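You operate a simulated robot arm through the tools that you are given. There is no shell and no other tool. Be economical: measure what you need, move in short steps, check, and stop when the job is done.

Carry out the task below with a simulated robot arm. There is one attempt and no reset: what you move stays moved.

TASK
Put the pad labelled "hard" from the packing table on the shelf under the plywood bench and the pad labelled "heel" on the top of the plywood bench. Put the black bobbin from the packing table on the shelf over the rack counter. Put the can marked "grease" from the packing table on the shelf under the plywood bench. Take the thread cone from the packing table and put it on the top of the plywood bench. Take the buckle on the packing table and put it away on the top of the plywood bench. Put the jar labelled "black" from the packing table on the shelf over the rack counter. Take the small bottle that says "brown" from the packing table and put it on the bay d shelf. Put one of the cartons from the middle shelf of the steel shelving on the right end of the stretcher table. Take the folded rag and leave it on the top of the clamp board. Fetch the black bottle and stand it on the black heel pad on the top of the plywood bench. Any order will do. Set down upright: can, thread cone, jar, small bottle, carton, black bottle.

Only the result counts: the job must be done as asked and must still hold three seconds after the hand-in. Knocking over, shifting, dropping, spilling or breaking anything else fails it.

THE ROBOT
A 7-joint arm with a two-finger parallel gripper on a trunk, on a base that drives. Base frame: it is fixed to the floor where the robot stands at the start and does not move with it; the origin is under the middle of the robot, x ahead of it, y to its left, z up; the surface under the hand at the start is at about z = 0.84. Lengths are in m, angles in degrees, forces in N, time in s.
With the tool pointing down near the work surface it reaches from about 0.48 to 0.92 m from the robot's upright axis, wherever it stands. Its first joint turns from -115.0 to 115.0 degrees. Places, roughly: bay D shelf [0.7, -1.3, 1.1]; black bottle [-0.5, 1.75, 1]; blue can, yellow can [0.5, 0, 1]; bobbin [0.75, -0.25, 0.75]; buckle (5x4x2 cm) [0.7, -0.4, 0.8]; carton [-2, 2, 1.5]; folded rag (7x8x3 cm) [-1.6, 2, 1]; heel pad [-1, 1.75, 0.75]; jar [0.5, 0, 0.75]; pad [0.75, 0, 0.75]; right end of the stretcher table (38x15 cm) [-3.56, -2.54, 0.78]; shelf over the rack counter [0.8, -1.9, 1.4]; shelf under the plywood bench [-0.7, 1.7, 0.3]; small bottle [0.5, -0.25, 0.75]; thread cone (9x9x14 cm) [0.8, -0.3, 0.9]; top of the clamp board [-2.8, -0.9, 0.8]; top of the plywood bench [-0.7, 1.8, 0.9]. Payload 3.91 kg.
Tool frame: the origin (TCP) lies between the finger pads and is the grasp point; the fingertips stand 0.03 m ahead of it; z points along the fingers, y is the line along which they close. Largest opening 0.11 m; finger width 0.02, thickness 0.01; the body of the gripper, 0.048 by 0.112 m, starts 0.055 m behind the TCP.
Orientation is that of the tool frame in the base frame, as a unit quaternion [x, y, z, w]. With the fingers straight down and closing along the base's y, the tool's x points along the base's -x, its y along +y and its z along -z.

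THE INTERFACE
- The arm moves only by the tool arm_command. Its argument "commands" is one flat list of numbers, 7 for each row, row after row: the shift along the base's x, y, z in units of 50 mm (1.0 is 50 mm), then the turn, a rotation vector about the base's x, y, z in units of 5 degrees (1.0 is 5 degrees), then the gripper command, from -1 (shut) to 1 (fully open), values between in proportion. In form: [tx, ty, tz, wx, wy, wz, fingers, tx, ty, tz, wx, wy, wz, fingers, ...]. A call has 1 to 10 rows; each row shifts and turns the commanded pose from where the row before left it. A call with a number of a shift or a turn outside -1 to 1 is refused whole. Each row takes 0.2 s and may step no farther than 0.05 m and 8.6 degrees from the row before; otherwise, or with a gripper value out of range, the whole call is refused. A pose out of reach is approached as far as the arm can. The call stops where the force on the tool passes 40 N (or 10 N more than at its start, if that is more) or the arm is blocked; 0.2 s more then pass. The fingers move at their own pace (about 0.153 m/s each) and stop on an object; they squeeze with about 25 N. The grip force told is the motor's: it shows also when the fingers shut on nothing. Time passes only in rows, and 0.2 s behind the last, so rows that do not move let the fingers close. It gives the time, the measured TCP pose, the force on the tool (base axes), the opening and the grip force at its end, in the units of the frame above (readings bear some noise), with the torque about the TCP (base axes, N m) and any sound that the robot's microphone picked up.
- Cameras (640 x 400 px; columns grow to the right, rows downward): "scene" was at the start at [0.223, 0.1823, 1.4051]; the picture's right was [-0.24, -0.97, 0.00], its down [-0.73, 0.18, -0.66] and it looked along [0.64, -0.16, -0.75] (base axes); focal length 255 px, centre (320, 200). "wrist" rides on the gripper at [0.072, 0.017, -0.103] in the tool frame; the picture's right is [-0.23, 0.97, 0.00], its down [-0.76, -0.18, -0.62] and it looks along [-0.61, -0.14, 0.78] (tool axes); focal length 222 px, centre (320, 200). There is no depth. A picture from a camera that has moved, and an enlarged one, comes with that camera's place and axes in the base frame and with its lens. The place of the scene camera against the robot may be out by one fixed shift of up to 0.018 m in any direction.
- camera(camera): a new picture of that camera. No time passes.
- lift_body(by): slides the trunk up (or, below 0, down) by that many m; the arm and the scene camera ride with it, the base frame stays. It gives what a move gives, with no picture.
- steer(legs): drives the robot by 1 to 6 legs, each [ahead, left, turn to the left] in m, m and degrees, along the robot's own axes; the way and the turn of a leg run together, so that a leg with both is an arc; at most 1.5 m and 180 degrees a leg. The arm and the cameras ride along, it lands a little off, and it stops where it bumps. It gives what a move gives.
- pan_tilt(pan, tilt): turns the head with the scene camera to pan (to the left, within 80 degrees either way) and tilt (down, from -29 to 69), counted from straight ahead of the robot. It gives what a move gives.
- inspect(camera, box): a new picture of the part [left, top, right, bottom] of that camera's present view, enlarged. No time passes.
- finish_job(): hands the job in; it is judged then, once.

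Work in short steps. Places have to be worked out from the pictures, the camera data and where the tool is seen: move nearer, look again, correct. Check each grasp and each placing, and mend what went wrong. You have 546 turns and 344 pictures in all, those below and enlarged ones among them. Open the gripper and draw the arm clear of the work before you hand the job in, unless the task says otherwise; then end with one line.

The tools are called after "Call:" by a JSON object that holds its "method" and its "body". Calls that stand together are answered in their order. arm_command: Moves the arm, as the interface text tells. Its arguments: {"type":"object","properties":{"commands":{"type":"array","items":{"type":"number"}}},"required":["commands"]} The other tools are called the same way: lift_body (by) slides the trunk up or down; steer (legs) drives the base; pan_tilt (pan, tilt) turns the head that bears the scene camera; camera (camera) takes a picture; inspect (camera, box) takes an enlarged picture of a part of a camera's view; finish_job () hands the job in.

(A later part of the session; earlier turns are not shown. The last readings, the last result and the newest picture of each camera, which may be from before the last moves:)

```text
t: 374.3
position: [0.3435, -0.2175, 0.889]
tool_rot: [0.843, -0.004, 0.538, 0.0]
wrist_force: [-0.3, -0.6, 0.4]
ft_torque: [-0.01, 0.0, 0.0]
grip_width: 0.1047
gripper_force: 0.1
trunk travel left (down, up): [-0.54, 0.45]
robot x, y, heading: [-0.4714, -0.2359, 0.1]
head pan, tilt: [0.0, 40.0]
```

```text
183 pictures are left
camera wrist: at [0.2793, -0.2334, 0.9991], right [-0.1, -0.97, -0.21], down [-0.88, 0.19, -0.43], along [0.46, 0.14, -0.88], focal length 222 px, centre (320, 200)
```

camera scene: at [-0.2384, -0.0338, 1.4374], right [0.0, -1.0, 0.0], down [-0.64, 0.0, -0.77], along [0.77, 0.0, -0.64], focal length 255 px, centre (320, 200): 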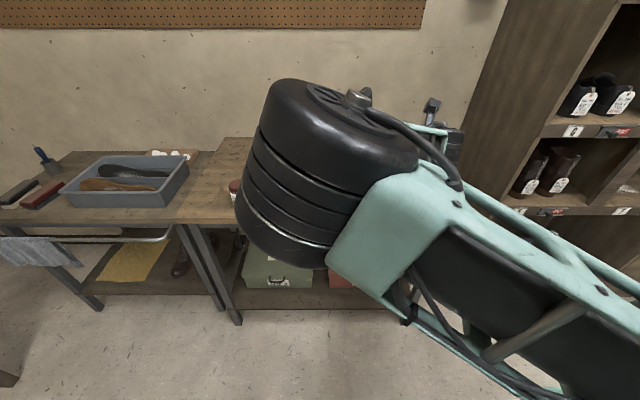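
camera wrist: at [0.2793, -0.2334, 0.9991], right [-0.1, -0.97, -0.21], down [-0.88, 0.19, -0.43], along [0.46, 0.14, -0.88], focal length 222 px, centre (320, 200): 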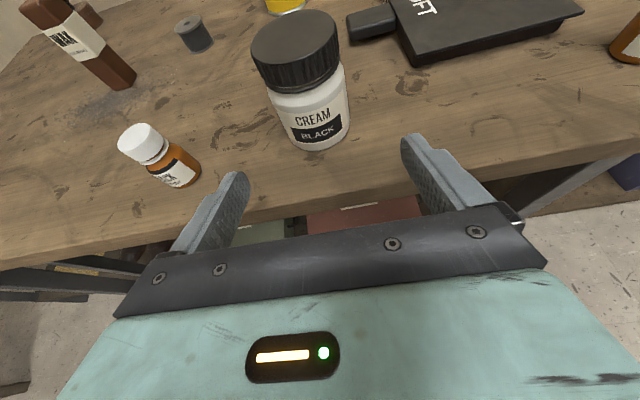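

Label reads CREAM BLACK. Advance ~97 mm around it.

Call:
{"method": "arm_command", "body": {"commands": [0.5, 0.05, -0.1, 0, 0, 0, 0.9, 0.7, 0, 0, 0, 0, 0, 0.9, 0.75, 0, 0, 0, 0, 0, 0.9]}}

Call:
{"method": "camera", "body": {"camera": "wrist"}}

```text
t: 375.1
position: [0.4412, -0.2151, 0.8848]
tool_rot: [0.843, -0.004, 0.539, 0.0]
wrist_force: [0.2, 1.7, 0.6]
ft_torque: [-0.02, 0.03, -0.01]
grip_width: 0.1047
gripper_force: 0.0
trunk travel left (down, up): [-0.54, 0.45]
robot x, y, heading: [-0.471, -0.2326, -0.3]
head pan, tilt: [0.0, 40.0]
```

```text
182 pictures are left
camera wrist: at [0.3773, -0.2307, 0.9946], right [-0.1, -0.97, -0.21], down [-0.88, 0.19, -0.43], along [0.46, 0.14, -0.88], focal length 222 px, centre (320, 200)
```

wrist: 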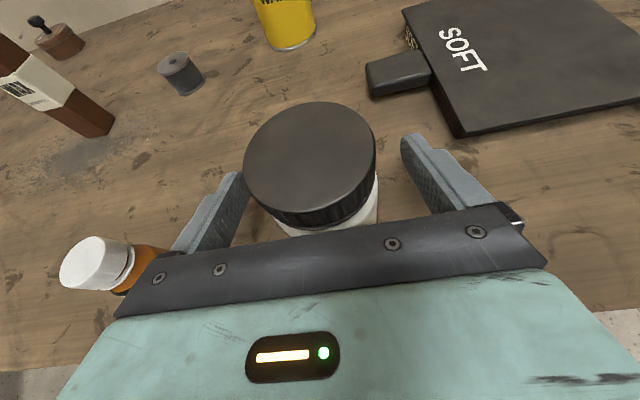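

Jar is between the fingers. Close and lift.

Call:
{"method": "arm_command", "body": {"commands": [0, 0, 0, 0, 0, 0, 0.2, 0, 0, 0, 0, 0, 0, -1, 0, 0, 0, 0, 0, 0, -1, 0, 0, 0, 0, 0, 0, -1, 0, 0, 0.5, 0, 0, 0, -1, 0, 0, 0.8, 0, 0, 0, -1, 0, 0, 0.8, 0, 0, 0, -1]}}

Call:
{"method": "camera", "body": {"camera": "wrist"}}

```text
t: 376.7
position: [0.4419, -0.2142, 0.989]
tool_rot: [0.843, -0.004, 0.538, 0.0]
wrist_force: [-0.2, 0.0, -3.3]
ft_torque: [-0.03, -0.03, -0.05]
grip_width: 0.0594
gripper_force: 25.5
trunk travel left (down, up): [-0.54, 0.45]
robot x, y, heading: [-0.4717, -0.2313, 0.0]
head pan, tilt: [0.0, 40.0]
```

```text
181 pictures are left
camera wrist: at [0.3775, -0.2302, 1.0989], right [-0.1, -0.97, -0.21], down [-0.88, 0.19, -0.43], along [0.45, 0.14, -0.88], focal length 222 px, centre (320, 200)
```

wrist: 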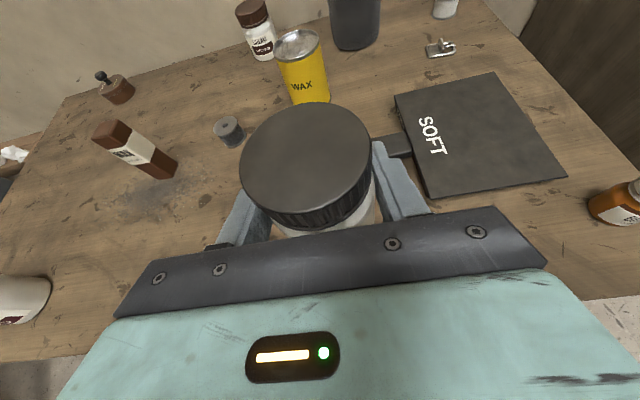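

Jar held. Raise, back off and strafe right toward the rack counter; then look.

Call:
{"method": "lift_body", "body": {"by": 0.25}}

Call:
{"method": "steer", "body": {"legs": [[-0.35, 0, 0], [0, -0.7, 0]]}}

Call:
{"method": "camera", "body": {"camera": "wrist"}}

Call:
{"method": "pan_tilt", "body": {"pan": 25, "tilt": 10}}

Call:
{"method": "camera", "body": {"camera": "scene"}}

```text
t: 379.3
position: [0.4424, -0.2143, 1.2395]
tool_rot: [0.843, -0.004, 0.538, 0.0]
wrist_force: [-0.5, -0.6, -2.2]
ft_torque: [0.0, 0.01, -0.01]
grip_width: 0.0595
gripper_force: 24.9
trunk travel left (down, up): [-0.79, 0.2]
robot x, y, heading: [-0.4711, -0.2337, 0.1]
head pan, tilt: [0.0, 40.0]
```

```text
t: 385.0
position: [0.0895, -0.9187, 1.2391]
tool_rot: [0.843, -0.007, 0.538, 0.002]
wrist_force: [0.5, -0.1, -1.9]
ft_torque: [0.0, -0.02, 0.0]
grip_width: 0.0596
gripper_force: 25.4
trunk travel left (down, up): [-0.79, 0.2]
robot x, y, heading: [-0.819, -0.9385, 0.1]
head pan, tilt: [0.0, 40.0]
```

```text
180 pictures are left
camera wrist: at [0.0256, -0.9358, 1.3492], right [-0.11, -0.97, -0.21], down [-0.88, 0.19, -0.43], along [0.46, 0.14, -0.88], focal length 222 px, centre (320, 200)
```

wrist: 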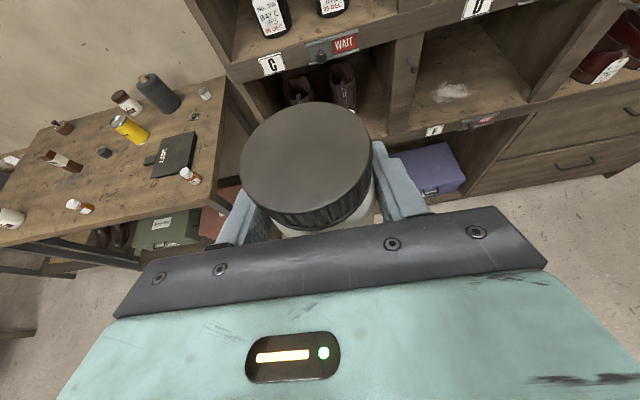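

```text
t: 385.9
position: [0.0907, -0.9188, 1.2417]
tool_rot: [0.842, -0.006, 0.539, 0.001]
wrist_force: [-0.2, -0.3, -3.3]
ft_torque: [0.04, 0.0, -0.01]
grip_width: 0.0594
gripper_force: 24.9
trunk travel left (down, up): [-0.79, 0.2]
robot x, y, heading: [-0.8237, -0.9403, -0.1]
head pan, tilt: [25.0, 10.0]
```

```text
179 pictures are left
camera scene: at [-0.5899, -0.6978, 1.5049], right [0.42, -0.91, 0.0], down [-0.16, -0.07, -0.98], along [0.89, 0.41, -0.17], focal length 255 px, centre (320, 200)
```

scene: 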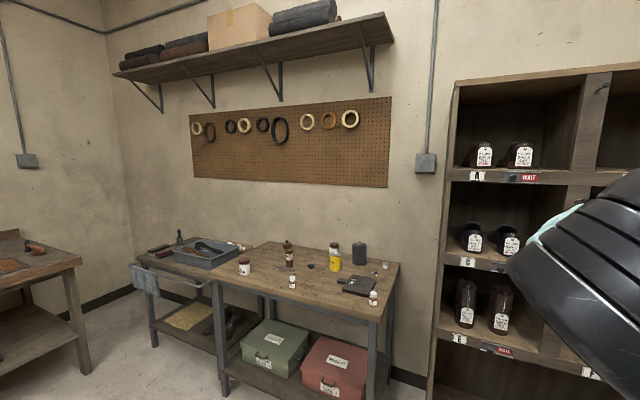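

The rack has lettered bays. Continue right to see bay D and the rack counter.

Call:
{"method": "steer", "body": {"legs": [[-0.15, -0.75, 0]]}}

Call:
{"method": "pan_tilt", "body": {"pan": 10, "tilt": 10}}

Call:
{"method": "camera", "body": {"camera": "scene"}}

Call:
{"method": "camera", "body": {"camera": "wrist"}}

```text
t: 390.1
position: [-0.0592, -1.6661, 1.2392]
tool_rot: [0.843, -0.003, 0.538, -0.001]
wrist_force: [0.0, -0.3, -3.1]
ft_torque: [0.0, 0.02, -0.02]
grip_width: 0.0594
gripper_force: 24.9
trunk travel left (down, up): [-0.79, 0.2]
robot x, y, heading: [-0.973, -1.6897, 0.3]
head pan, tilt: [25.0, 10.0]
```

```text
t: 390.9
position: [-0.0601, -1.665, 1.2389]
tool_rot: [0.843, -0.002, 0.538, -0.001]
wrist_force: [-1.0, 0.3, -2.7]
ft_torque: [0.02, -0.01, 0.04]
grip_width: 0.0597
gripper_force: 24.7
trunk travel left (down, up): [-0.79, 0.2]
robot x, y, heading: [-0.9688, -1.6958, 0.3]
head pan, tilt: [10.0, 10.0]
```

```text
178 pictures are left
camera scene: at [-0.7352, -1.4734, 1.505], right [0.18, -0.98, 0.0], down [-0.17, -0.03, -0.98], along [0.97, 0.18, -0.17], focal length 255 px, centre (320, 200)
```

scene: 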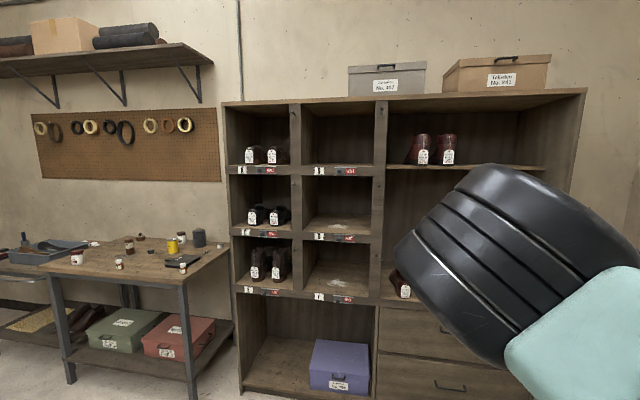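

```text
177 pictures are left
camera wrist: at [-0.1248, -1.6824, 1.3491], right [-0.1, -0.97, -0.21], down [-0.89, 0.18, -0.43], along [0.45, 0.14, -0.88], focal length 222 px, centre (320, 200)
```

wrist: 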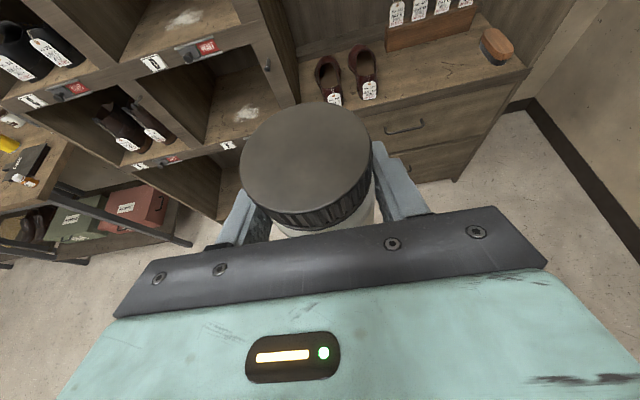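

The shelf over the counter (z≈1.44) has boots at y≈-1.7..-1.9 and is free to the right. Raise fully and approach at y≈-2.06.

Call:
{"method": "lift_body", "body": {"by": 0.2}}

Call:
{"method": "arm_command", "body": {"commands": [0, 0, 0.6, 0, 0, 0, -1, 0, 0, 0.6, 0, 0, 0, -1, 0, 0, 0.6, 0, 0, 0, -1]}}

Call:
{"method": "steer", "body": {"legs": [[0.35, -0.38, 0]]}}

Call:
{"method": "camera", "body": {"camera": "wrist"}}

Call:
{"method": "camera", "body": {"camera": "scene"}}

```text
t: 393.0
position: [-0.0612, -1.666, 1.4396]
tool_rot: [0.843, -0.001, 0.538, -0.002]
wrist_force: [0.2, -0.7, -2.8]
ft_torque: [0.0, -0.03, -0.04]
grip_width: 0.0594
gripper_force: 24.7
trunk travel left (down, up): [-0.99, 0.0]
robot x, y, heading: [-0.9671, -1.6924, 0.2]
head pan, tilt: [10.0, 10.0]
```

```text
t: 393.8
position: [-0.0599, -1.6646, 1.5301]
tool_rot: [0.843, -0.002, 0.538, -0.002]
wrist_force: [0.1, 0.3, -3.2]
ft_torque: [0.0, -0.02, -0.03]
grip_width: 0.0595
gripper_force: 25.5
trunk travel left (down, up): [-0.99, 0.0]
robot x, y, heading: [-0.9701, -1.6958, 0.3]
head pan, tilt: [10.0, 10.0]
```

```text
t: 396.9
position: [0.2933, -2.0416, 1.5288]
tool_rot: [0.843, 0.0, 0.538, -0.002]
wrist_force: [0.0, -0.9, -1.9]
ft_torque: [-0.02, 0.01, -0.01]
grip_width: 0.0597
gripper_force: 24.7
trunk travel left (down, up): [-0.99, 0.0]
robot x, y, heading: [-0.6211, -2.0716, 0.4]
head pan, tilt: [10.0, 10.0]
```

```text
176 pictures are left
camera wrist: at [0.2298, -2.0577, 1.6394], right [-0.09, -0.97, -0.21], down [-0.89, 0.18, -0.43], along [0.45, 0.15, -0.88], focal length 222 px, centre (320, 200)
```

wrist: 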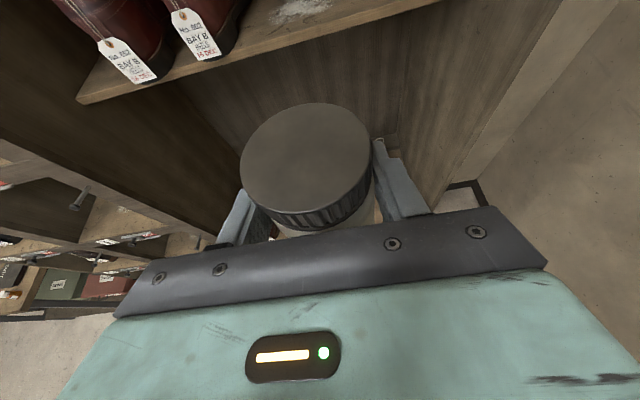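

```text
175 pictures are left
camera scene: at [-0.3814, -1.8512, 1.705], right [0.18, -0.98, 0.0], down [-0.17, -0.03, -0.98], along [0.97, 0.18, -0.17], focal length 255 px, centre (320, 200)
```

scene: 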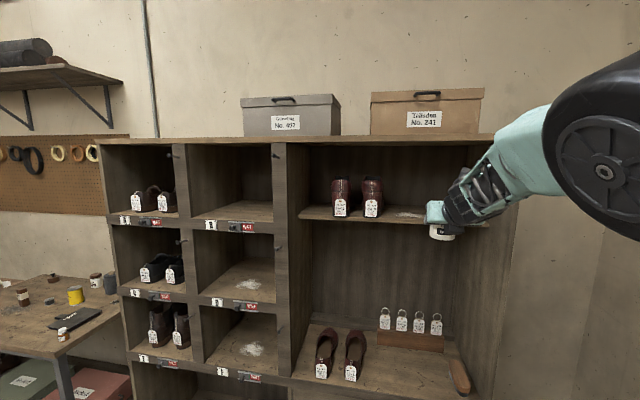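

Shelf z≈1.448, front edge x≈0.626; free y −1.95…−2.3. Drive ahead 0.28 and look.

Call:
{"method": "steer", "body": {"legs": [[0.28, 0.0, -0.4]]}}

Call:
{"method": "camera", "body": {"camera": "wrist"}}

Call:
{"method": "camera", "body": {"camera": "scene"}}

```text
t: 398.8
position: [0.5746, -2.0443, 1.5299]
tool_rot: [0.843, -0.003, 0.538, -0.001]
wrist_force: [-1.5, 0.3, -2.0]
ft_torque: [0.02, 0.01, 0.04]
grip_width: 0.0595
gripper_force: 25.3
trunk travel left (down, up): [-0.99, 0.0]
robot x, y, heading: [-0.3369, -2.0722, 0.1]
head pan, tilt: [10.0, 10.0]
```

```text
174 pictures are left
camera wrist: at [0.5101, -2.0609, 1.6394], right [-0.1, -0.97, -0.21], down [-0.89, 0.18, -0.43], along [0.45, 0.14, -0.88], focal length 222 px, centre (320, 200)
```

wrist: 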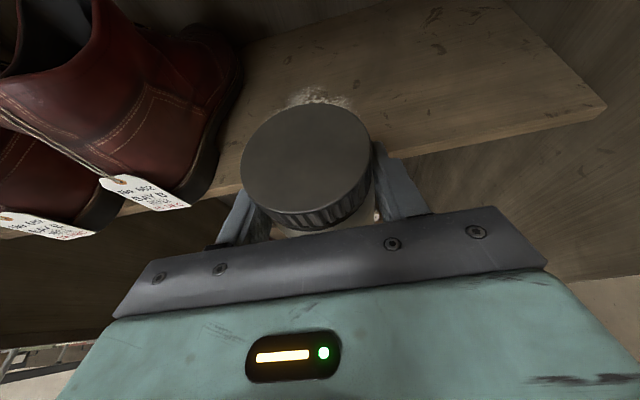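

```text
173 pictures are left
camera scene: at [-0.0999, -1.8509, 1.705], right [0.18, -0.98, 0.0], down [-0.17, -0.03, -0.98], along [0.97, 0.17, -0.17], focal length 255 px, centre (320, 200)
```

scene: 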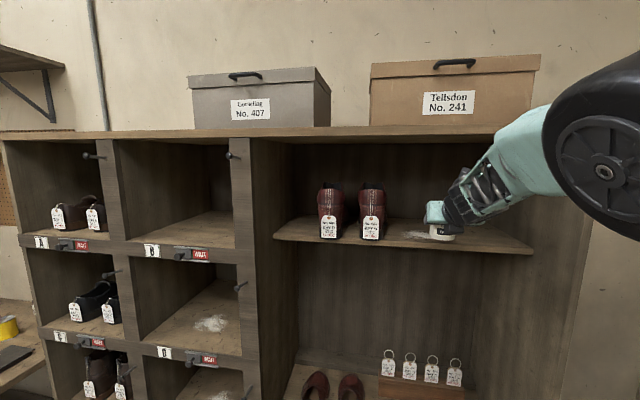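

Clear of the boots by ~3 cm; shift 3 cm right and drive 0.12 further in.

Call:
{"method": "arm_command", "body": {"commands": [0, -0.6, 0, 0, 0, 0, -1]}}

Call:
{"method": "steer", "body": {"legs": [[0.125, 0, 0]]}}

Call:
{"method": "arm_command", "body": {"commands": [0, 0, -0.3, 0, 0, 0, -1, 0, 0, -0.15, 0, 0, 0, -1, 0, 0, -0.1, 0, 0, 0, -1]}}

Call:
{"method": "inspect", "body": {"camera": "scene", "box": [380, 160, 580, 285]}}

Call:
{"method": "camera", "body": {"camera": "wrist"}}

```text
t: 399.2
position: [0.5754, -2.0724, 1.5295]
tool_rot: [0.843, -0.002, 0.538, -0.001]
wrist_force: [-0.3, 0.8, -2.1]
ft_torque: [-0.05, 0.01, -0.01]
grip_width: 0.0595
gripper_force: 25.1
trunk travel left (down, up): [-0.99, 0.0]
robot x, y, heading: [-0.3381, -2.0647, 0.0]
head pan, tilt: [10.0, 10.0]
```

```text
t: 400.5
position: [0.698, -2.0727, 1.5306]
tool_rot: [0.842, -0.002, 0.539, -0.002]
wrist_force: [-0.2, -0.9, -1.8]
ft_torque: [-0.03, -0.02, -0.01]
grip_width: 0.0595
gripper_force: 24.8
trunk travel left (down, up): [-0.99, 0.0]
robot x, y, heading: [-0.2113, -2.0718, 0.5]
head pan, tilt: [10.0, 10.0]
```

```text
t: 401.3
position: [0.6993, -2.073, 1.5021]
tool_rot: [0.843, -0.002, 0.538, -0.001]
wrist_force: [-0.6, 0.5, -1.8]
ft_torque: [-0.02, 0.01, 0.0]
grip_width: 0.0597
gripper_force: 25.2
trunk travel left (down, up): [-0.99, 0.0]
robot x, y, heading: [-0.2151, -2.0694, 0.5]
head pan, tilt: [10.0, 10.0]
```

```text
3.20 times, centred on (480, 222) of scene
camera zoom: at [0.0236, -1.8502, 1.705], right [0.18, -0.98, 0.0], down [-0.17, -0.03, -0.98], along [0.97, 0.18, -0.17], focal length 816 px, centre (-192, 128)
```

zoom: 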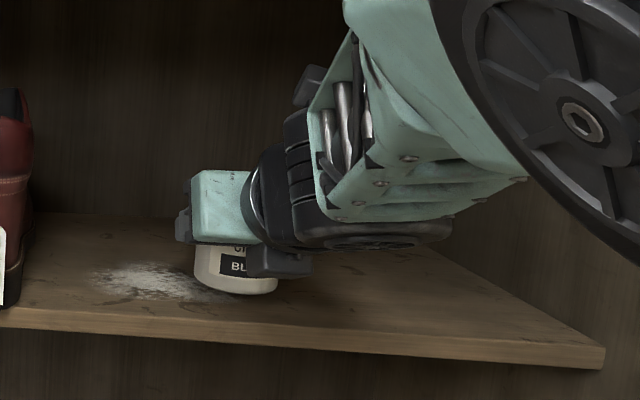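

```text
171 pictures are left
camera wrist: at [0.6345, -2.0897, 1.6114], right [-0.1, -0.97, -0.21], down [-0.89, 0.18, -0.43], along [0.45, 0.14, -0.88], focal length 222 px, centre (320, 200)
```

wrist: 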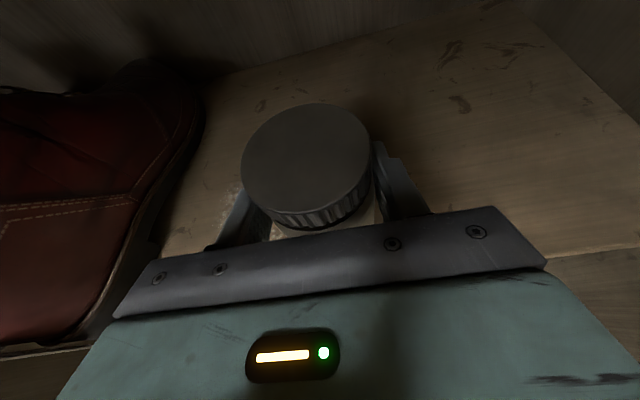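

Jar is just above the shelf; lower until contact.

Call:
{"method": "arm_command", "body": {"commands": [0, 0, -0.08, 0, 0, 0, -1, 0, 0, -0.08, 0, 0, 0, -1, 0, 0, -0.06, 0, 0, 0, -1]}}

```text
t: 402.1
position: [0.6996, -2.0738, 1.4901]
tool_rot: [0.843, -0.002, 0.538, -0.001]
wrist_force: [0.2, 0.1, -2.4]
ft_torque: [0.01, 0.0, -0.01]
grip_width: 0.0595
gripper_force: 25.0
trunk travel left (down, up): [-0.99, 0.0]
robot x, y, heading: [-0.215, -2.0684, 0.3]
head pan, tilt: [10.0, 10.0]
```

Call:
{"method": "arm_command", "body": {"commands": [0, 0, -0.06, 0, 0, 0, -1, 0, 0, -0.06, 0, 0, 0, -1, 0, 0, -0.06, 0, 0, 0, -1, 0, 0, -0.05, 0, 0, 0, -1]}}

Call:
{"method": "inspect", "body": {"camera": "scene", "box": [380, 160, 580, 285]}}

```text
t: 403.1
position: [0.6979, -2.0723, 1.4826]
tool_rot: [0.842, -0.003, 0.54, -0.001]
wrist_force: [2.3, 2.3, 19.5]
ft_torque: [-0.21, -0.04, -0.05]
grip_width: 0.0591
gripper_force: 24.9
trunk travel left (down, up): [-0.99, 0.0]
robot x, y, heading: [-0.2146, -2.0667, 0.3]
head pan, tilt: [10.0, 10.0]
```

```text
3.20 times, centred on (480, 222) of scene
camera zoom: at [0.0224, -1.8499, 1.7054], right [0.18, -0.98, 0.0], down [-0.17, -0.03, -0.98], along [0.97, 0.18, -0.17], focal length 816 px, centre (-192, 128)
```

zoom: 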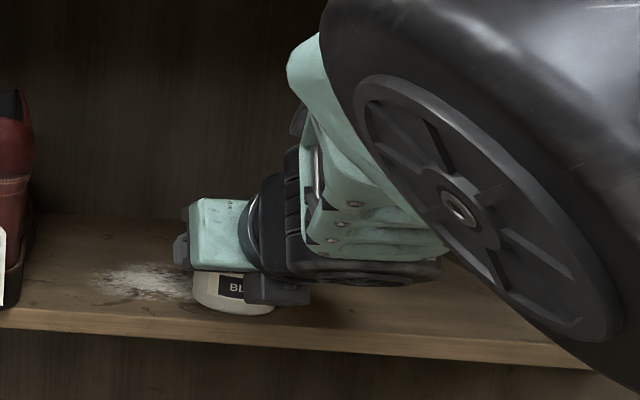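

Contact. Open and back the base straight out.

Call:
{"method": "arm_command", "body": {"commands": [0, 0, 0.04, 0, 0, 0, -1, 0, 0, 0, 0, 0, 0, 0.3, 0, 0, 0, 0, 0, 0, 0.65, 0, 0, 0.02, 0, 0, 0, 0.65]}}

Call:
{"method": "steer", "body": {"legs": [[-0.35, 0, 0]]}}

Call:
{"method": "camera", "body": {"camera": "scene"}}

```text
t: 404.1
position: [0.6981, -2.0727, 1.483]
tool_rot: [0.843, -0.002, 0.538, -0.001]
wrist_force: [-0.4, -0.2, 0.0]
ft_torque: [0.02, 0.01, 0.0]
grip_width: 0.0909
gripper_force: 0.1
trunk travel left (down, up): [-0.99, 0.0]
robot x, y, heading: [-0.2153, -2.0667, 0.4]
head pan, tilt: [10.0, 10.0]
```

```text
t: 406.3
position: [0.3485, -2.0737, 1.4816]
tool_rot: [0.843, -0.002, 0.538, -0.001]
wrist_force: [0.5, 1.1, 0.3]
ft_torque: [-0.05, 0.02, -0.01]
grip_width: 0.0908
gripper_force: 0.0
trunk travel left (down, up): [-0.99, 0.0]
robot x, y, heading: [-0.5672, -2.069, 0.4]
head pan, tilt: [10.0, 10.0]
```

```text
169 pictures are left
camera scene: at [-0.3266, -1.8518, 1.705], right [0.18, -0.98, 0.0], down [-0.17, -0.03, -0.98], along [0.97, 0.18, -0.17], focal length 255 px, centre (320, 200)
```

scene: 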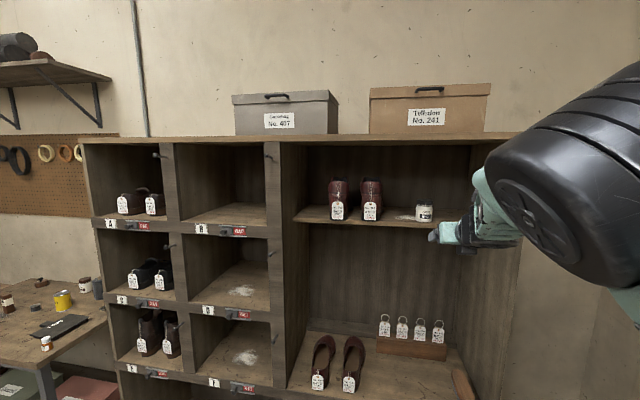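

Jar stands on the shelf. Bay D (labels read A/B, C/D, E/F) is the middle right bay, shelf z≈1.1, y≈-1.31. Now fetch the BROWN bottle: drive back left and lower.

Call:
{"method": "steer", "body": {"legs": [[-0.1, 0.8, -0.2], [0, 0.79, -0.2]]}}

Call:
{"method": "lift_body", "body": {"by": -0.4}}

Call:
{"method": "camera", "body": {"camera": "wrist"}}

```text
t: 414.5
position: [0.2457, -0.5016, 1.4811]
tool_rot: [0.843, -0.007, 0.538, 0.002]
wrist_force: [0.4, -1.5, -0.5]
ft_torque: [0.01, 0.01, 0.02]
grip_width: 0.091
gripper_force: 0.0
trunk travel left (down, up): [-0.99, 0.0]
robot x, y, heading: [-0.6669, -0.487, -0.5]
head pan, tilt: [10.0, 10.0]
```

```text
t: 418.3
position: [0.2461, -0.5022, 1.0821]
tool_rot: [0.843, -0.007, 0.538, 0.002]
wrist_force: [0.2, -0.6, 0.0]
ft_torque: [0.0, 0.0, -0.01]
grip_width: 0.091
gripper_force: 0.0
trunk travel left (down, up): [-0.59, 0.4]
robot x, y, heading: [-0.6656, -0.4844, -0.4]
head pan, tilt: [10.0, 10.0]
```

```text
168 pictures are left
camera wrist: at [0.1811, -0.5178, 1.1922], right [-0.11, -0.97, -0.21], down [-0.88, 0.19, -0.43], along [0.46, 0.14, -0.88], focal length 222 px, centre (320, 200)
```

wrist: 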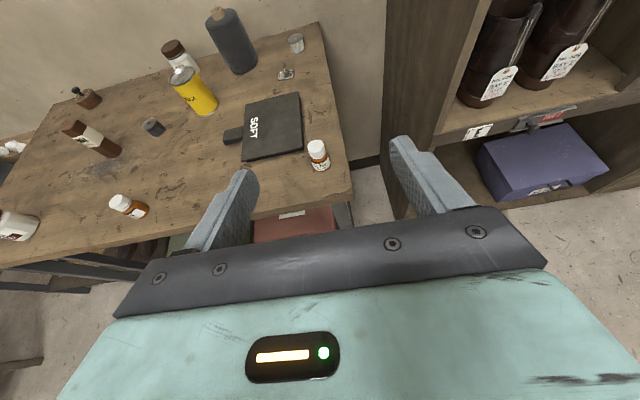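

BROWN bottle at (0.437,−0.475). Lower in front of it.

Call:
{"method": "arm_command", "body": {"commands": [0, 0.54, 0, 0, 0, 0.1, 0.4]}}

Call:
{"method": "lift_body", "body": {"by": -0.2}}

Call:
{"method": "steer", "body": {"legs": [[0.1, 0, 0.4]]}}

Call:
{"method": "camera", "body": {"camera": "wrist"}}

```text
t: 418.7
position: [0.2456, -0.4734, 1.0825]
tool_rot: [0.843, -0.005, 0.538, 0.0]
wrist_force: [-0.9, -0.3, -0.3]
ft_torque: [0.02, -0.01, 0.01]
grip_width: 0.0769
gripper_force: 0.0
trunk travel left (down, up): [-0.59, 0.4]
robot x, y, heading: [-0.6634, -0.4859, -0.5]
head pan, tilt: [10.0, 10.0]
```

```text
t: 420.9
position: [0.2453, -0.4739, 0.8831]
tool_rot: [0.843, -0.004, 0.538, 0.0]
wrist_force: [-0.5, 0.2, -0.1]
ft_torque: [-0.02, 0.02, 0.0]
grip_width: 0.0771
gripper_force: 0.0
trunk travel left (down, up): [-0.39, 0.6]
robot x, y, heading: [-0.6679, -0.4852, -0.6]
head pan, tilt: [10.0, 10.0]
```

```text
t: 422.0
position: [0.3463, -0.4692, 0.8819]
tool_rot: [0.843, 0.0, 0.538, -0.003]
wrist_force: [0.0, 0.8, -0.5]
ft_torque: [0.01, -0.01, -0.01]
grip_width: 0.077
gripper_force: 0.2
trunk travel left (down, up): [-0.39, 0.6]
robot x, y, heading: [-0.5665, -0.4886, -0.0]
head pan, tilt: [10.0, 10.0]
```

```text
167 pictures are left
camera wrist: at [0.2827, -0.4859, 0.9923], right [-0.1, -0.97, -0.21], down [-0.89, 0.18, -0.43], along [0.45, 0.15, -0.88], focal length 222 px, centre (320, 200)
```

wrist: 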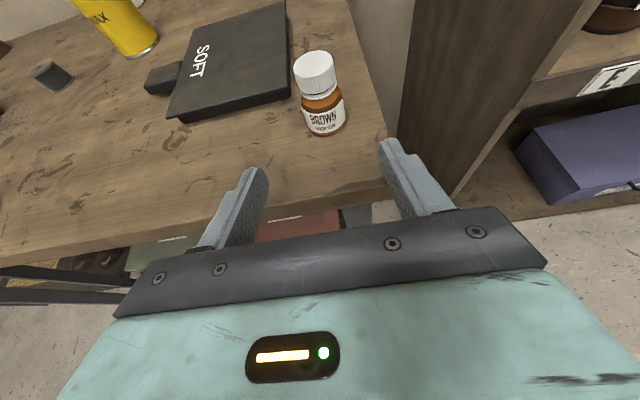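

Bottle at (0.436,−0.475); the SOFT pad's corner is near the left fingertip, so use a 58 mm opening and stop slightly short.

Call:
{"method": "arm_command", "body": {"commands": [0.5, -0.12, 0.06, 0, 0, 0, 0.06, 0.6, 0, 0, 0, 0, 0, 0.06, 0.55, 0, 0, 0, 0, 0, 0.06]}}

Call:
{"method": "camera", "body": {"camera": "wrist"}}

```text
t: 422.8
position: [0.4289, -0.4678, 0.888]
tool_rot: [0.843, 0.001, 0.539, -0.001]
wrist_force: [-1.5, 3.2, 1.0]
ft_torque: [-0.16, 0.04, -0.31]
grip_width: 0.0582
gripper_force: 0.0
trunk travel left (down, up): [-0.39, 0.6]
robot x, y, heading: [-0.5643, -0.4827, 0.1]
head pan, tilt: [10.0, 10.0]
```

```text
166 pictures are left
camera wrist: at [0.3649, -0.4856, 0.9974], right [-0.09, -0.97, -0.21], down [-0.89, 0.17, -0.43], along [0.45, 0.14, -0.88], focal length 222 px, centre (320, 200)
```

wrist: 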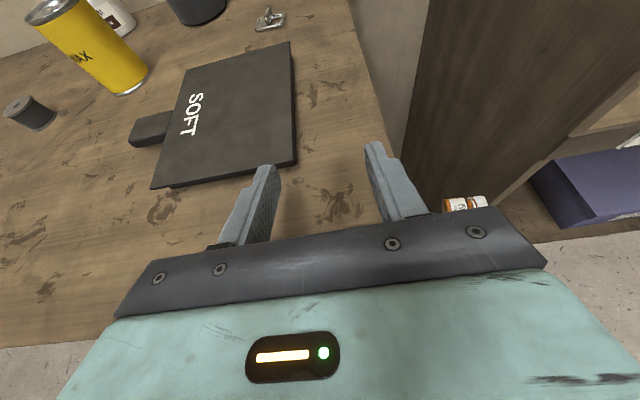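

The bottle has been displaced outside the right finger. Stop and look closely before any motion.

Call:
{"method": "inspect", "body": {"camera": "wrist", "box": [360, 130, 560, 255]}}

Call:
{"method": "camera", "body": {"camera": "scene"}}

```text
3.20 times, centred on (460, 192) of wrist
camera zoom: at [0.3649, -0.4856, 0.9974], right [-0.09, -0.97, -0.21], down [-0.89, 0.17, -0.43], along [0.45, 0.14, -0.88], focal length 711 px, centre (-128, 224)
```

zoom: 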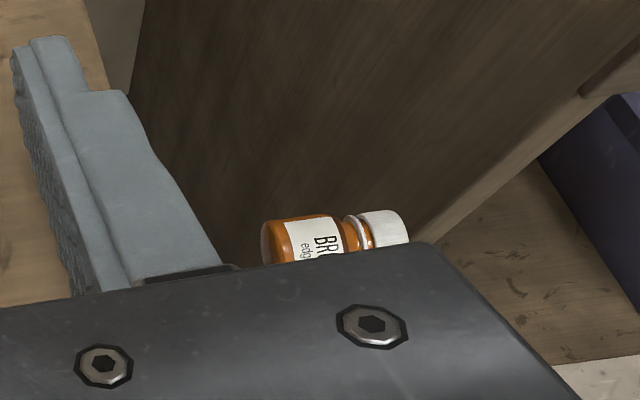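

```text
164 pictures are left
camera scene: at [-0.3268, -0.2671, 1.1047], right [0.17, -0.98, 0.0], down [-0.17, -0.03, -0.98], along [0.97, 0.17, -0.17], focal length 255 px, centre (320, 200)
```

scene: 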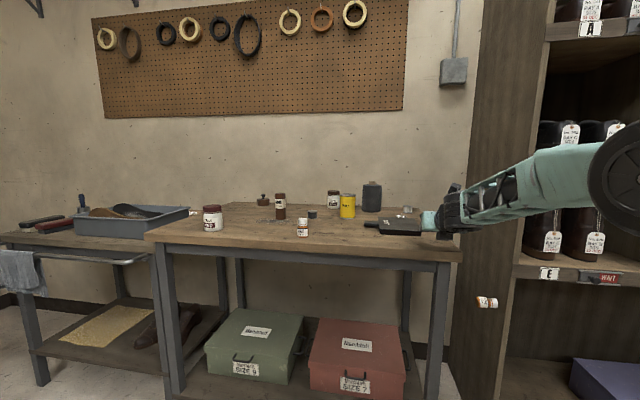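

The BROWN bottle was tipped off the table edge and is falling. I'll let it settle and find it on the floor; it can still be picked up.

Call:
{"method": "arm_command", "body": {"commands": [0, 0, 0, 0, 0, 0, 0.06, 0, 0, 0, 0, 0, 0, 0.06, 0, 0, 0, 0, 0, 0, 0.06, 0, 0, 0, 0, 0, 0, 0.06, 0, 0, 0, 0, 0, 0, 0.06]}}

Call:
{"method": "camera", "body": {"camera": "scene"}}

```text
t: 424.0
position: [0.4303, -0.474, 0.8865]
tool_rot: [0.843, 0.0, 0.538, -0.003]
wrist_force: [0.0, 0.2, -1.1]
ft_torque: [-0.02, 0.03, -0.01]
grip_width: 0.0582
gripper_force: 0.1
trunk travel left (down, up): [-0.39, 0.6]
robot x, y, heading: [-0.5695, -0.4859, -0.1]
head pan, tilt: [10.0, 10.0]
```

```text
163 pictures are left
camera scene: at [-0.3261, -0.2691, 1.105], right [0.17, -0.98, 0.0], down [-0.17, -0.03, -0.98], along [0.97, 0.17, -0.17], focal length 255 px, centre (320, 200)
```

scene: 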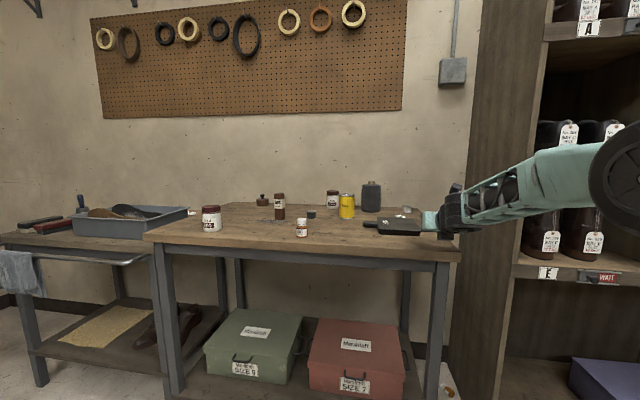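

Back away and look at the floor between table and rack.

Call:
{"method": "steer", "body": {"legs": [[-0.35, 0, 0]]}}

Call:
{"method": "pan_tilt", "body": {"pan": 0, "tilt": 30}}

Call:
{"method": "camera", "body": {"camera": "scene"}}

Call:
{"method": "camera", "body": {"camera": "wrist"}}

```text
t: 426.3
position: [0.0769, -0.4776, 0.8865]
tool_rot: [0.843, -0.002, 0.538, -0.001]
wrist_force: [-1.0, 0.8, 0.8]
ft_torque: [-0.01, -0.03, 0.0]
grip_width: 0.0584
gripper_force: 0.0
trunk travel left (down, up): [-0.39, 0.6]
robot x, y, heading: [-0.9177, -0.4837, -0.3]
head pan, tilt: [10.0, 10.0]
```

```text
t: 427.1
position: [0.0767, -0.4771, 0.8861]
tool_rot: [0.843, -0.002, 0.538, -0.001]
wrist_force: [0.3, -0.4, 0.6]
ft_torque: [-0.01, -0.01, -0.02]
grip_width: 0.0584
gripper_force: 0.0
trunk travel left (down, up): [-0.39, 0.6]
robot x, y, heading: [-0.9185, -0.4827, -0.4]
head pan, tilt: [0.0, 30.0]
```

```text
162 pictures are left
camera scene: at [-0.68, -0.2851, 1.0728], right [-0.01, -1.0, 0.0], down [-0.5, 0.0, -0.87], along [0.87, 0.0, -0.5], focal length 255 px, centre (320, 200)
```

scene: 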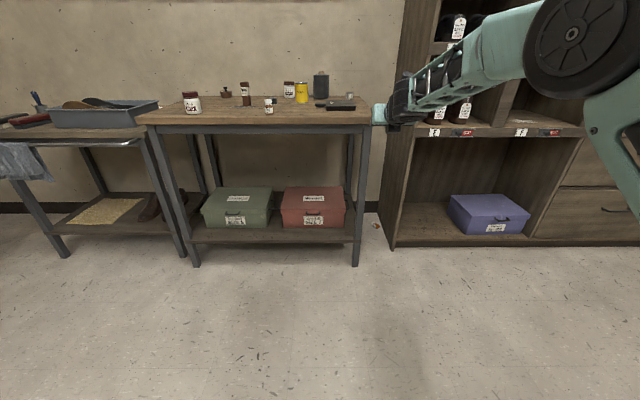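

```text
161 pictures are left
camera wrist: at [0.0119, -0.4945, 0.9964], right [-0.1, -0.97, -0.21], down [-0.89, 0.18, -0.43], along [0.45, 0.14, -0.88], focal length 222 px, centre (320, 200)
```

wrist: 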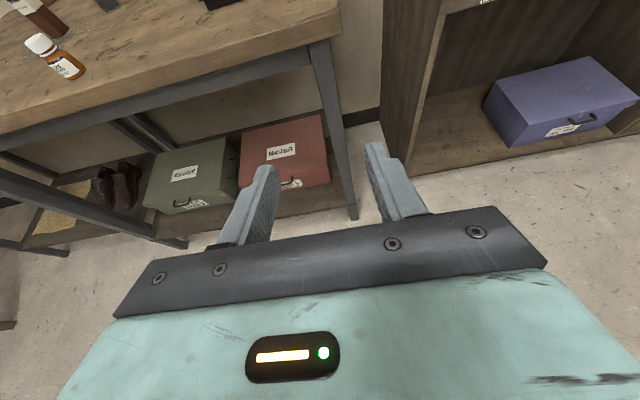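

A small object lies on the floor at about (376,226). Zoom.

Call:
{"method": "inspect", "body": {"camera": "scene", "box": [340, 190, 420, 250]}}

Call:
{"method": "inspect", "body": {"camera": "wrist", "box": [320, 80, 420, 180]}}

```text
6.67 times, centred on (380, 220) of scene
camera zoom: at [-0.68, -0.2851, 1.0728], right [-0.01, -1.0, 0.0], down [-0.5, 0.0, -0.87], along [0.87, 0.0, -0.5], focal length 1700 px, centre (-80, 67)
```

zoom: 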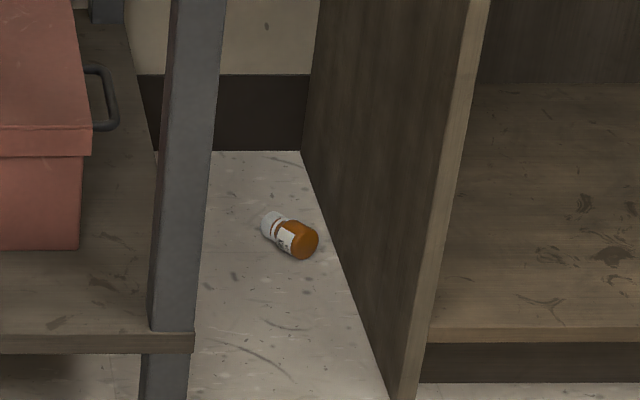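

```text
4.00 times, centred on (370, 130) of wrist
camera zoom: at [0.0119, -0.4945, 0.9964], right [-0.1, -0.97, -0.21], down [-0.89, 0.18, -0.43], along [0.45, 0.14, -0.88], focal length 888 px, centre (120, 480)
```

zoom: 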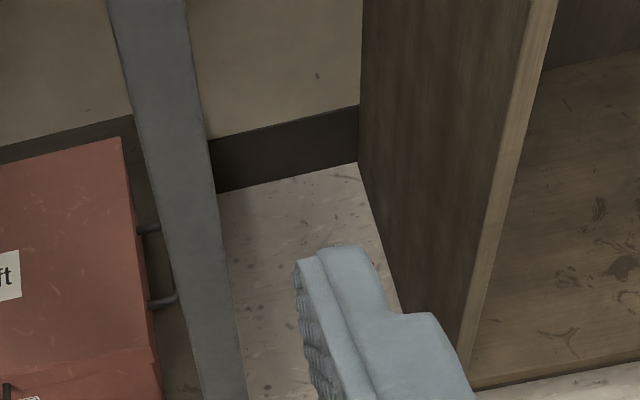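

The bottle is intact, lying on the floor at about (0.78,−0.664) in the ~0.2 m slot between table and rack, axis at 45°, cap pointing away-left. I'll pick it with a vertical tool closing along x. First bring the tool vertical and turn it +90° in free space.

Call:
{"method": "arm_command", "body": {"commands": [-0.3, 0, 0.3, 0, 1, 0, 0.9, -0.3, 0, 0.3, 0, 1, 0, 0.9, -0.3, 0, 0.3, 0, 1, 0, 0.9, -0.3, 0, 0.3, 0, 1, 0, 0.9, -0.3, 0, 0.3, 0, 1, 0, 0.9, -0.3, 0, 0.2, 0, 1, 0, 0.9, -0.3, 0, 0.2, 0, 1, 0, 0.9, -0.3, 0, 0, 0, 1, 0, 0.9, -0.3, 0, 0, 0, 1, 0, 0.9, -0.3, 0, 0, 0, 1, 0, 0.9]}}

Call:
{"method": "arm_command", "body": {"commands": [-0.3, 0, 0, 0, 1, 0, 0.9, -0.3, 0, 0, 0, 1, 0, 0.9, -0.3, 0, 0, 0, 1, 0, 0.9, 0, 0, 0, 0, 0, 1, 0.9, 0, 0, 0, 0, 0, 1, 0.9, 0, 0, 0, 0, 0, 1, 0.9, 0, 0, 0, 0, 0, 1, 0.9]}}

Call:
{"method": "arm_command", "body": {"commands": [0, 0, 0, 0, 0, 1, 0.9, 0, 0, 0, 0, 0, 1, 0.9, 0, 0, 0, 0, 0, 1, 0.9, 0, 0, 0, 0, 0, 1, 0.9, 0, 0, 0, 0, 0, 1, 0.9, 0, 0, 0, 0, 0, 1, 0.9, 0, 0, 0, 0, 0, 1, 0.9, 0, 0, 0, 0, 0, 1, 0.9, 0, 0, 0, 0, 0, 1, 0.9, 0, 0, 0, 0, 0, 1, 0.9]}}

Call:
{"method": "camera", "body": {"camera": "scene"}}

```text
t: 429.4
position: [-0.0738, -0.4784, 0.982]
tool_rot: [0.991, -0.003, 0.131, 0.001]
wrist_force: [0.3, 0.4, -0.5]
ft_torque: [-0.05, 0.01, -0.02]
grip_width: 0.1047
gripper_force: 0.1
trunk travel left (down, up): [-0.39, 0.6]
robot x, y, heading: [-0.9191, -0.4823, -0.3]
head pan, tilt: [0.0, 30.0]
```

```text
t: 430.9
position: [-0.1181, -0.4788, 0.9819]
tool_rot: [0.985, 0.171, 0.0, 0.002]
wrist_force: [0.4, 0.5, -0.2]
ft_torque: [-0.01, -0.01, 0.01]
grip_width: 0.1042
gripper_force: 0.0
trunk travel left (down, up): [-0.39, 0.6]
robot x, y, heading: [-0.9155, -0.4845, -0.1]
head pan, tilt: [0.0, 30.0]
```

```text
t: 433.1
position: [-0.2605, -0.4391, 0.909]
tool_rot: [0.822, 0.57, 0.002, 0.001]
wrist_force: [0.3, -1.1, 0.3]
ft_torque: [0.03, 0.0, -0.02]
grip_width: 0.1043
gripper_force: 0.1
out of reach, approached as far as the arm can: row 3, 4, 5, 6, 7, 8, 9, 10
trunk travel left (down, up): [-0.39, 0.6]
robot x, y, heading: [-0.9189, -0.481, -0.0]
head pan, tilt: [0.0, 30.0]
```

```text
158 pictures are left
camera scene: at [-0.68, -0.2852, 1.0727], right [-0.01, -1.0, 0.0], down [-0.5, 0.0, -0.87], along [0.87, -0.01, -0.5], focal length 255 px, centre (320, 200)
```

scene: 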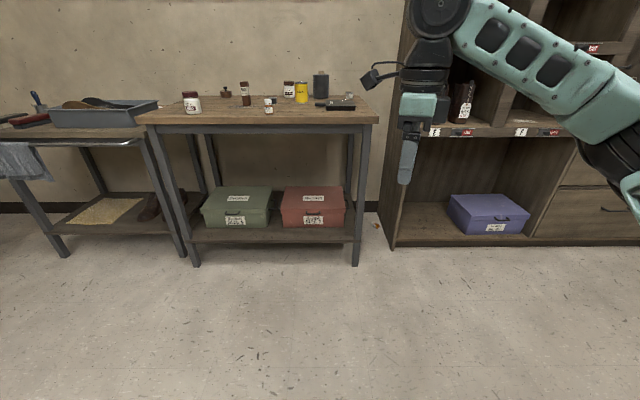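

Yaw reached ~70°, which suits: closing roughly across the bottle with its cap along the tool's +x, so the bottle can later be raised upright by pitching. Lower the trunk and arm in front of the slot.

Call:
{"method": "lift_body", "body": {"by": -0.38}}

Call:
{"method": "arm_command", "body": {"commands": [0.6, -0.2, -0.7, 0, 0, 0, 0.9, 0.6, -0.2, -0.7, 0, 0, 0, 0.9, 0.6, -0.2, -0.7, 0, 0, 0, 0.9, 0.3, 0, -0.9, 0, 0, 0, 0.9, 0.3, 0, -0.9, 0, 0, 0, 0.9, 0, 0, -0.9, 0, 0, 0, 0.9]}}

Call:
{"method": "pan_tilt", "body": {"pan": 0, "tilt": 15}}

Call:
{"method": "camera", "body": {"camera": "scene"}}

Call:
{"method": "camera", "body": {"camera": "wrist"}}

```text
t: 436.8
position: [-0.261, -0.4387, 0.5285]
tool_rot: [0.822, 0.57, 0.001, 0.0]
wrist_force: [0.3, -0.2, 0.1]
ft_torque: [-0.02, -0.02, -0.03]
grip_width: 0.1046
gripper_force: 0.0
trunk travel left (down, up): [-0.01, 0.98]
robot x, y, heading: [-0.918, -0.4851, -0.4]
head pan, tilt: [0.0, 30.0]
```

```text
t: 438.2
position: [-0.2321, -0.4484, 0.3673]
tool_rot: [0.822, 0.57, 0.002, 0.001]
wrist_force: [0.1, 0.3, -0.1]
ft_torque: [-0.01, -0.01, -0.02]
grip_width: 0.1044
gripper_force: 0.0
out of reach, approached as far as the arm can: row 1, 2, 3, 4, 5
trunk travel left (down, up): [-0.01, 0.98]
robot x, y, heading: [-0.9171, -0.4859, -0.3]
head pan, tilt: [0.0, 30.0]
```

```text
t: 439.0
position: [-0.2339, -0.4485, 0.3684]
tool_rot: [0.822, 0.57, 0.002, 0.0]
wrist_force: [-0.1, -0.5, -0.7]
ft_torque: [0.03, -0.04, 0.01]
grip_width: 0.1047
gripper_force: 0.0
trunk travel left (down, up): [-0.01, 0.98]
robot x, y, heading: [-0.9176, -0.4794, -0.3]
head pan, tilt: [0.0, 15.0]
```

```text
157 pictures are left
camera scene: at [-0.6771, -0.2851, 0.7168], right [-0.01, -1.0, 0.0], down [-0.26, 0.0, -0.97], along [0.97, -0.01, -0.26], focal length 255 px, centre (320, 200)
```

scene: 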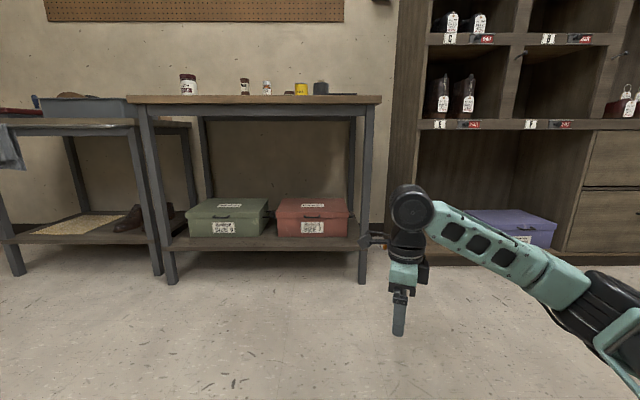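

```text
156 pictures are left
camera wrist: at [-0.1937, -0.3863, 0.4723], right [0.83, -0.55, 0.0], down [-0.44, -0.65, 0.62], along [-0.34, -0.52, -0.78], focal length 222 px, centre (320, 200)
```

wrist: 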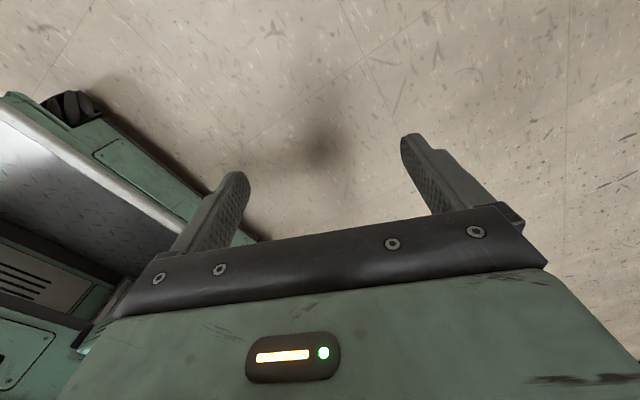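

Drive to the slot mouth and look with the wrist camera.

Call:
{"method": "steer", "body": {"legs": [[0.4, -0.13, 0.3], [0.3, 0, 0]]}}

Call:
{"method": "camera", "body": {"camera": "scene"}}

Call:
{"method": "camera", "body": {"camera": "wrist"}}

```text
t: 442.6
position: [0.3202, -0.5776, 0.3686]
tool_rot: [0.81, 0.587, -0.007, 0.003]
wrist_force: [-1.6, 0.0, 1.4]
ft_torque: [0.09, -0.19, 0.07]
grip_width: 0.1045
gripper_force: 0.1
trunk travel left (down, up): [-0.01, 0.98]
robot x, y, heading: [-0.3567, -0.6139, -0.1]
head pan, tilt: [0.0, 15.0]
stopped in leg 2: the force on the tool passed its limit at 217 N (the readings are from after the stop); the commanded pose is now the measured one
```

```text
155 pictures are left
camera scene: at [-0.1158, -0.4144, 0.7168], right [0.0, -1.0, 0.0], down [-0.26, 0.0, -0.97], along [0.97, 0.0, -0.26], focal length 255 px, centre (320, 200)
```

scene: 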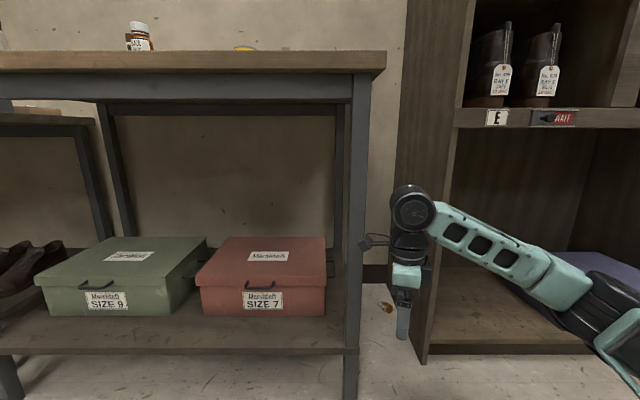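

```text
154 pictures are left
camera wrist: at [0.3591, -0.5123, 0.4715], right [0.86, -0.52, 0.0], down [-0.4, -0.66, 0.63], along [-0.33, -0.54, -0.77], focal length 222 px, centre (320, 200)
```

wrist: 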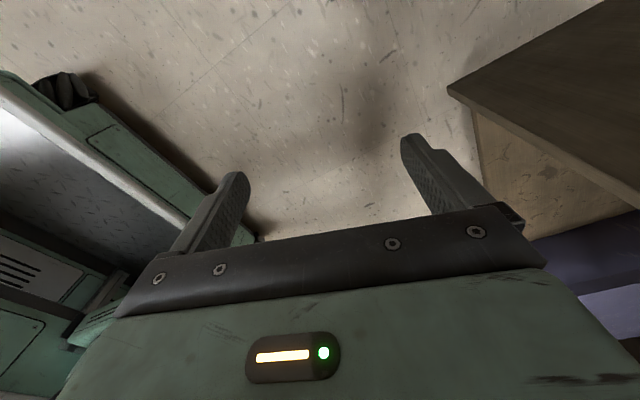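

The wrist camera brushed the table leg, and this elbow-right posture doesn't fit the slot. Back off; I'll instead rake the bottle out with the forward-leaning posture (elbow in plane). Reverse the wrist turn first.

Call:
{"method": "steer", "body": {"legs": [[-0.4, 0, 0]]}}

Call:
{"method": "arm_command", "body": {"commands": [0, 0, 0, 0, 0, -1, 0.2, 0, 0, 0, 0, 0, -1, 0.2, 0, 0, 0, 0, 0, -1, 0.2, 0, 0, 0, 0, 0, -1, 0.2, 0, 0, 0, 0, 0, -1, 0.2, 0, 0, 0, 0, 0, -1, 0.2, 0, 0, 0, 0, 0, -1, 0.2, 0, 0, 0, 0, 0, -1, 0.2, 0, 0, 0, 0, 0, -1, 0.2, 0, 0, 0, 0, 0, -1, 0.2]}}

Call:
{"method": "arm_command", "body": {"commands": [0.2, 0, 0, 0, 0, -1, 0.2, 0.2, 0, 0, 0, 0, -1, 0.2, 0.2, 0, 0, 0, 0, -1, 0.2, 0.2, 0, 0, 0, 0, -1, 0.2, 0.3, 0, 0, 0, -1, 0, 0.2, 0.3, 0, 0, 0, -1, 0, 0.2, 0.3, 0, 0, 0, -1, 0, 0.2, 0.3, 0, 0, 0, -1, 0, 0.2, 0.3, 0, 0, 0, -1, 0, 0.2, 0.3, 0, 0, 0, -1, 0, 0.2]}}

Call:
{"method": "camera", "body": {"camera": "scene"}}

```text
t: 445.1
position: [-0.0803, -0.5769, 0.3682]
tool_rot: [0.81, 0.586, -0.006, 0.003]
wrist_force: [1.0, -0.5, 0.4]
ft_torque: [0.02, 0.0, -0.02]
grip_width: 0.1044
gripper_force: 0.1
trunk travel left (down, up): [-0.01, 0.98]
robot x, y, heading: [-0.7584, -0.6146, 0.2]
head pan, tilt: [0.0, 15.0]
```

```text
t: 447.3
position: [-0.0809, -0.5788, 0.3691]
tool_rot: [0.982, 0.188, -0.008, 0.0]
wrist_force: [0.2, 0.4, -0.4]
ft_torque: [0.02, 0.04, 0.01]
grip_width: 0.0655
gripper_force: 0.1
trunk travel left (down, up): [-0.01, 0.98]
robot x, y, heading: [-0.7592, -0.6186, -0.3]
head pan, tilt: [0.0, 15.0]
```

```text
t: 449.5
position: [0.0497, -0.5786, 0.3697]
tool_rot: [0.967, 0.016, 0.254, 0.002]
wrist_force: [-0.1, -0.3, 1.1]
ft_torque: [0.0, 0.03, -0.03]
grip_width: 0.0661
gripper_force: 0.1
trunk travel left (down, up): [-0.01, 0.98]
robot x, y, heading: [-0.7632, -0.6191, -0.1]
head pan, tilt: [0.0, 15.0]
```

```text
153 pictures are left
camera scene: at [-0.5175, -0.4145, 0.7169], right [0.0, -1.0, 0.0], down [-0.26, 0.0, -0.97], along [0.97, 0.0, -0.26], focal length 255 px, centre (320, 200)
```

scene: 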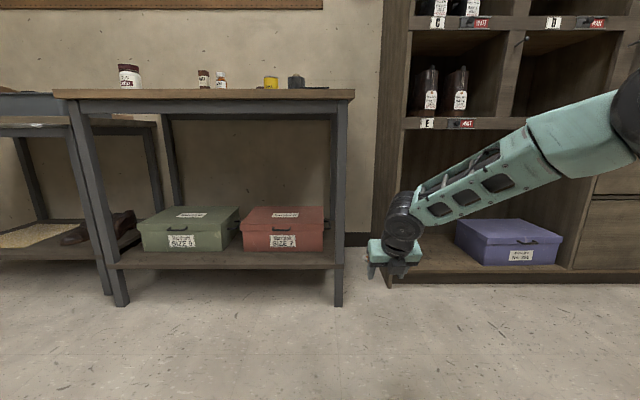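

Finish leaning to 45° and extend far forward to straighten the elbow; see how the arm lies.

Call:
{"method": "arm_command", "body": {"commands": [0.8, -0.1, -0.2, 0, -1, 0, 0.2, 0.8, -0.1, -0.2, 0, -1, 0, 0.2, 0.8, -0.1, -0.3, 0, -1, 0, 0.2, 0.9, 0, -0.4, 0, 0, 0, 0.2, 0.9, 0, -0.4, 0, 0, 0, 0.2, 0.8, 0, -0.5, 0, 0, 0, 0.2]}}

Call:
{"method": "camera", "body": {"camera": "scene"}}

Call:
{"method": "camera", "body": {"camera": "wrist"}}

```text
t: 450.9
position: [0.2984, -0.5925, 0.2688]
tool_rot: [0.927, 0.015, 0.376, 0.004]
wrist_force: [0.7, -0.5, 1.3]
ft_torque: [0.01, 0.06, 0.02]
grip_width: 0.066
gripper_force: 0.0
trunk travel left (down, up): [-0.01, 0.98]
robot x, y, heading: [-0.7565, -0.6187, 0.2]
head pan, tilt: [0.0, 15.0]
```

```text
152 pictures are left
camera scene: at [-0.5177, -0.4145, 0.717], right [0.0, -1.0, 0.0], down [-0.26, 0.0, -0.97], along [0.97, 0.0, -0.26], focal length 255 px, centre (320, 200)
```

scene: 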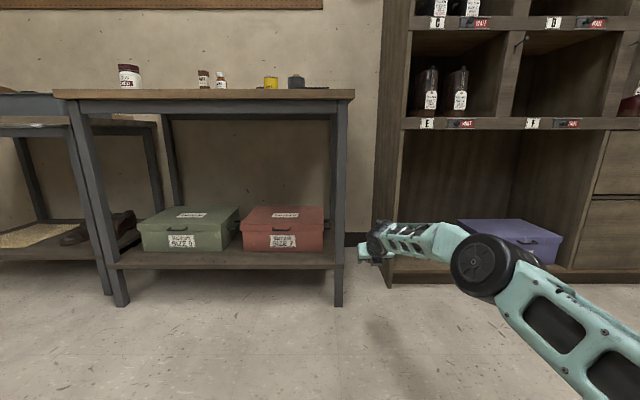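

```text
151 pictures are left
camera wrist: at [0.278, -0.6066, 0.3948], right [-0.14, -0.98, -0.14], down [-0.98, 0.15, -0.09], along [0.11, 0.13, -0.99], focal length 222 px, centre (320, 200)
```

wrist: 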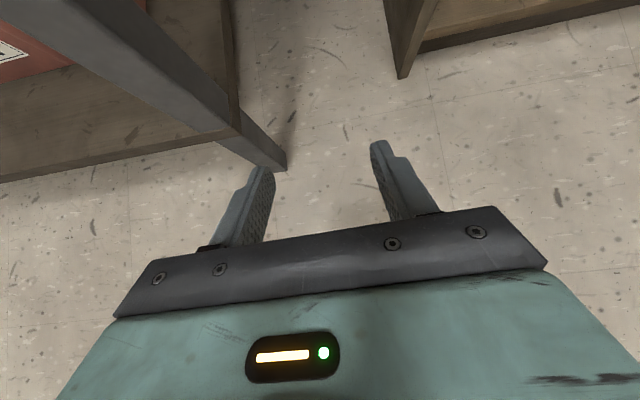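

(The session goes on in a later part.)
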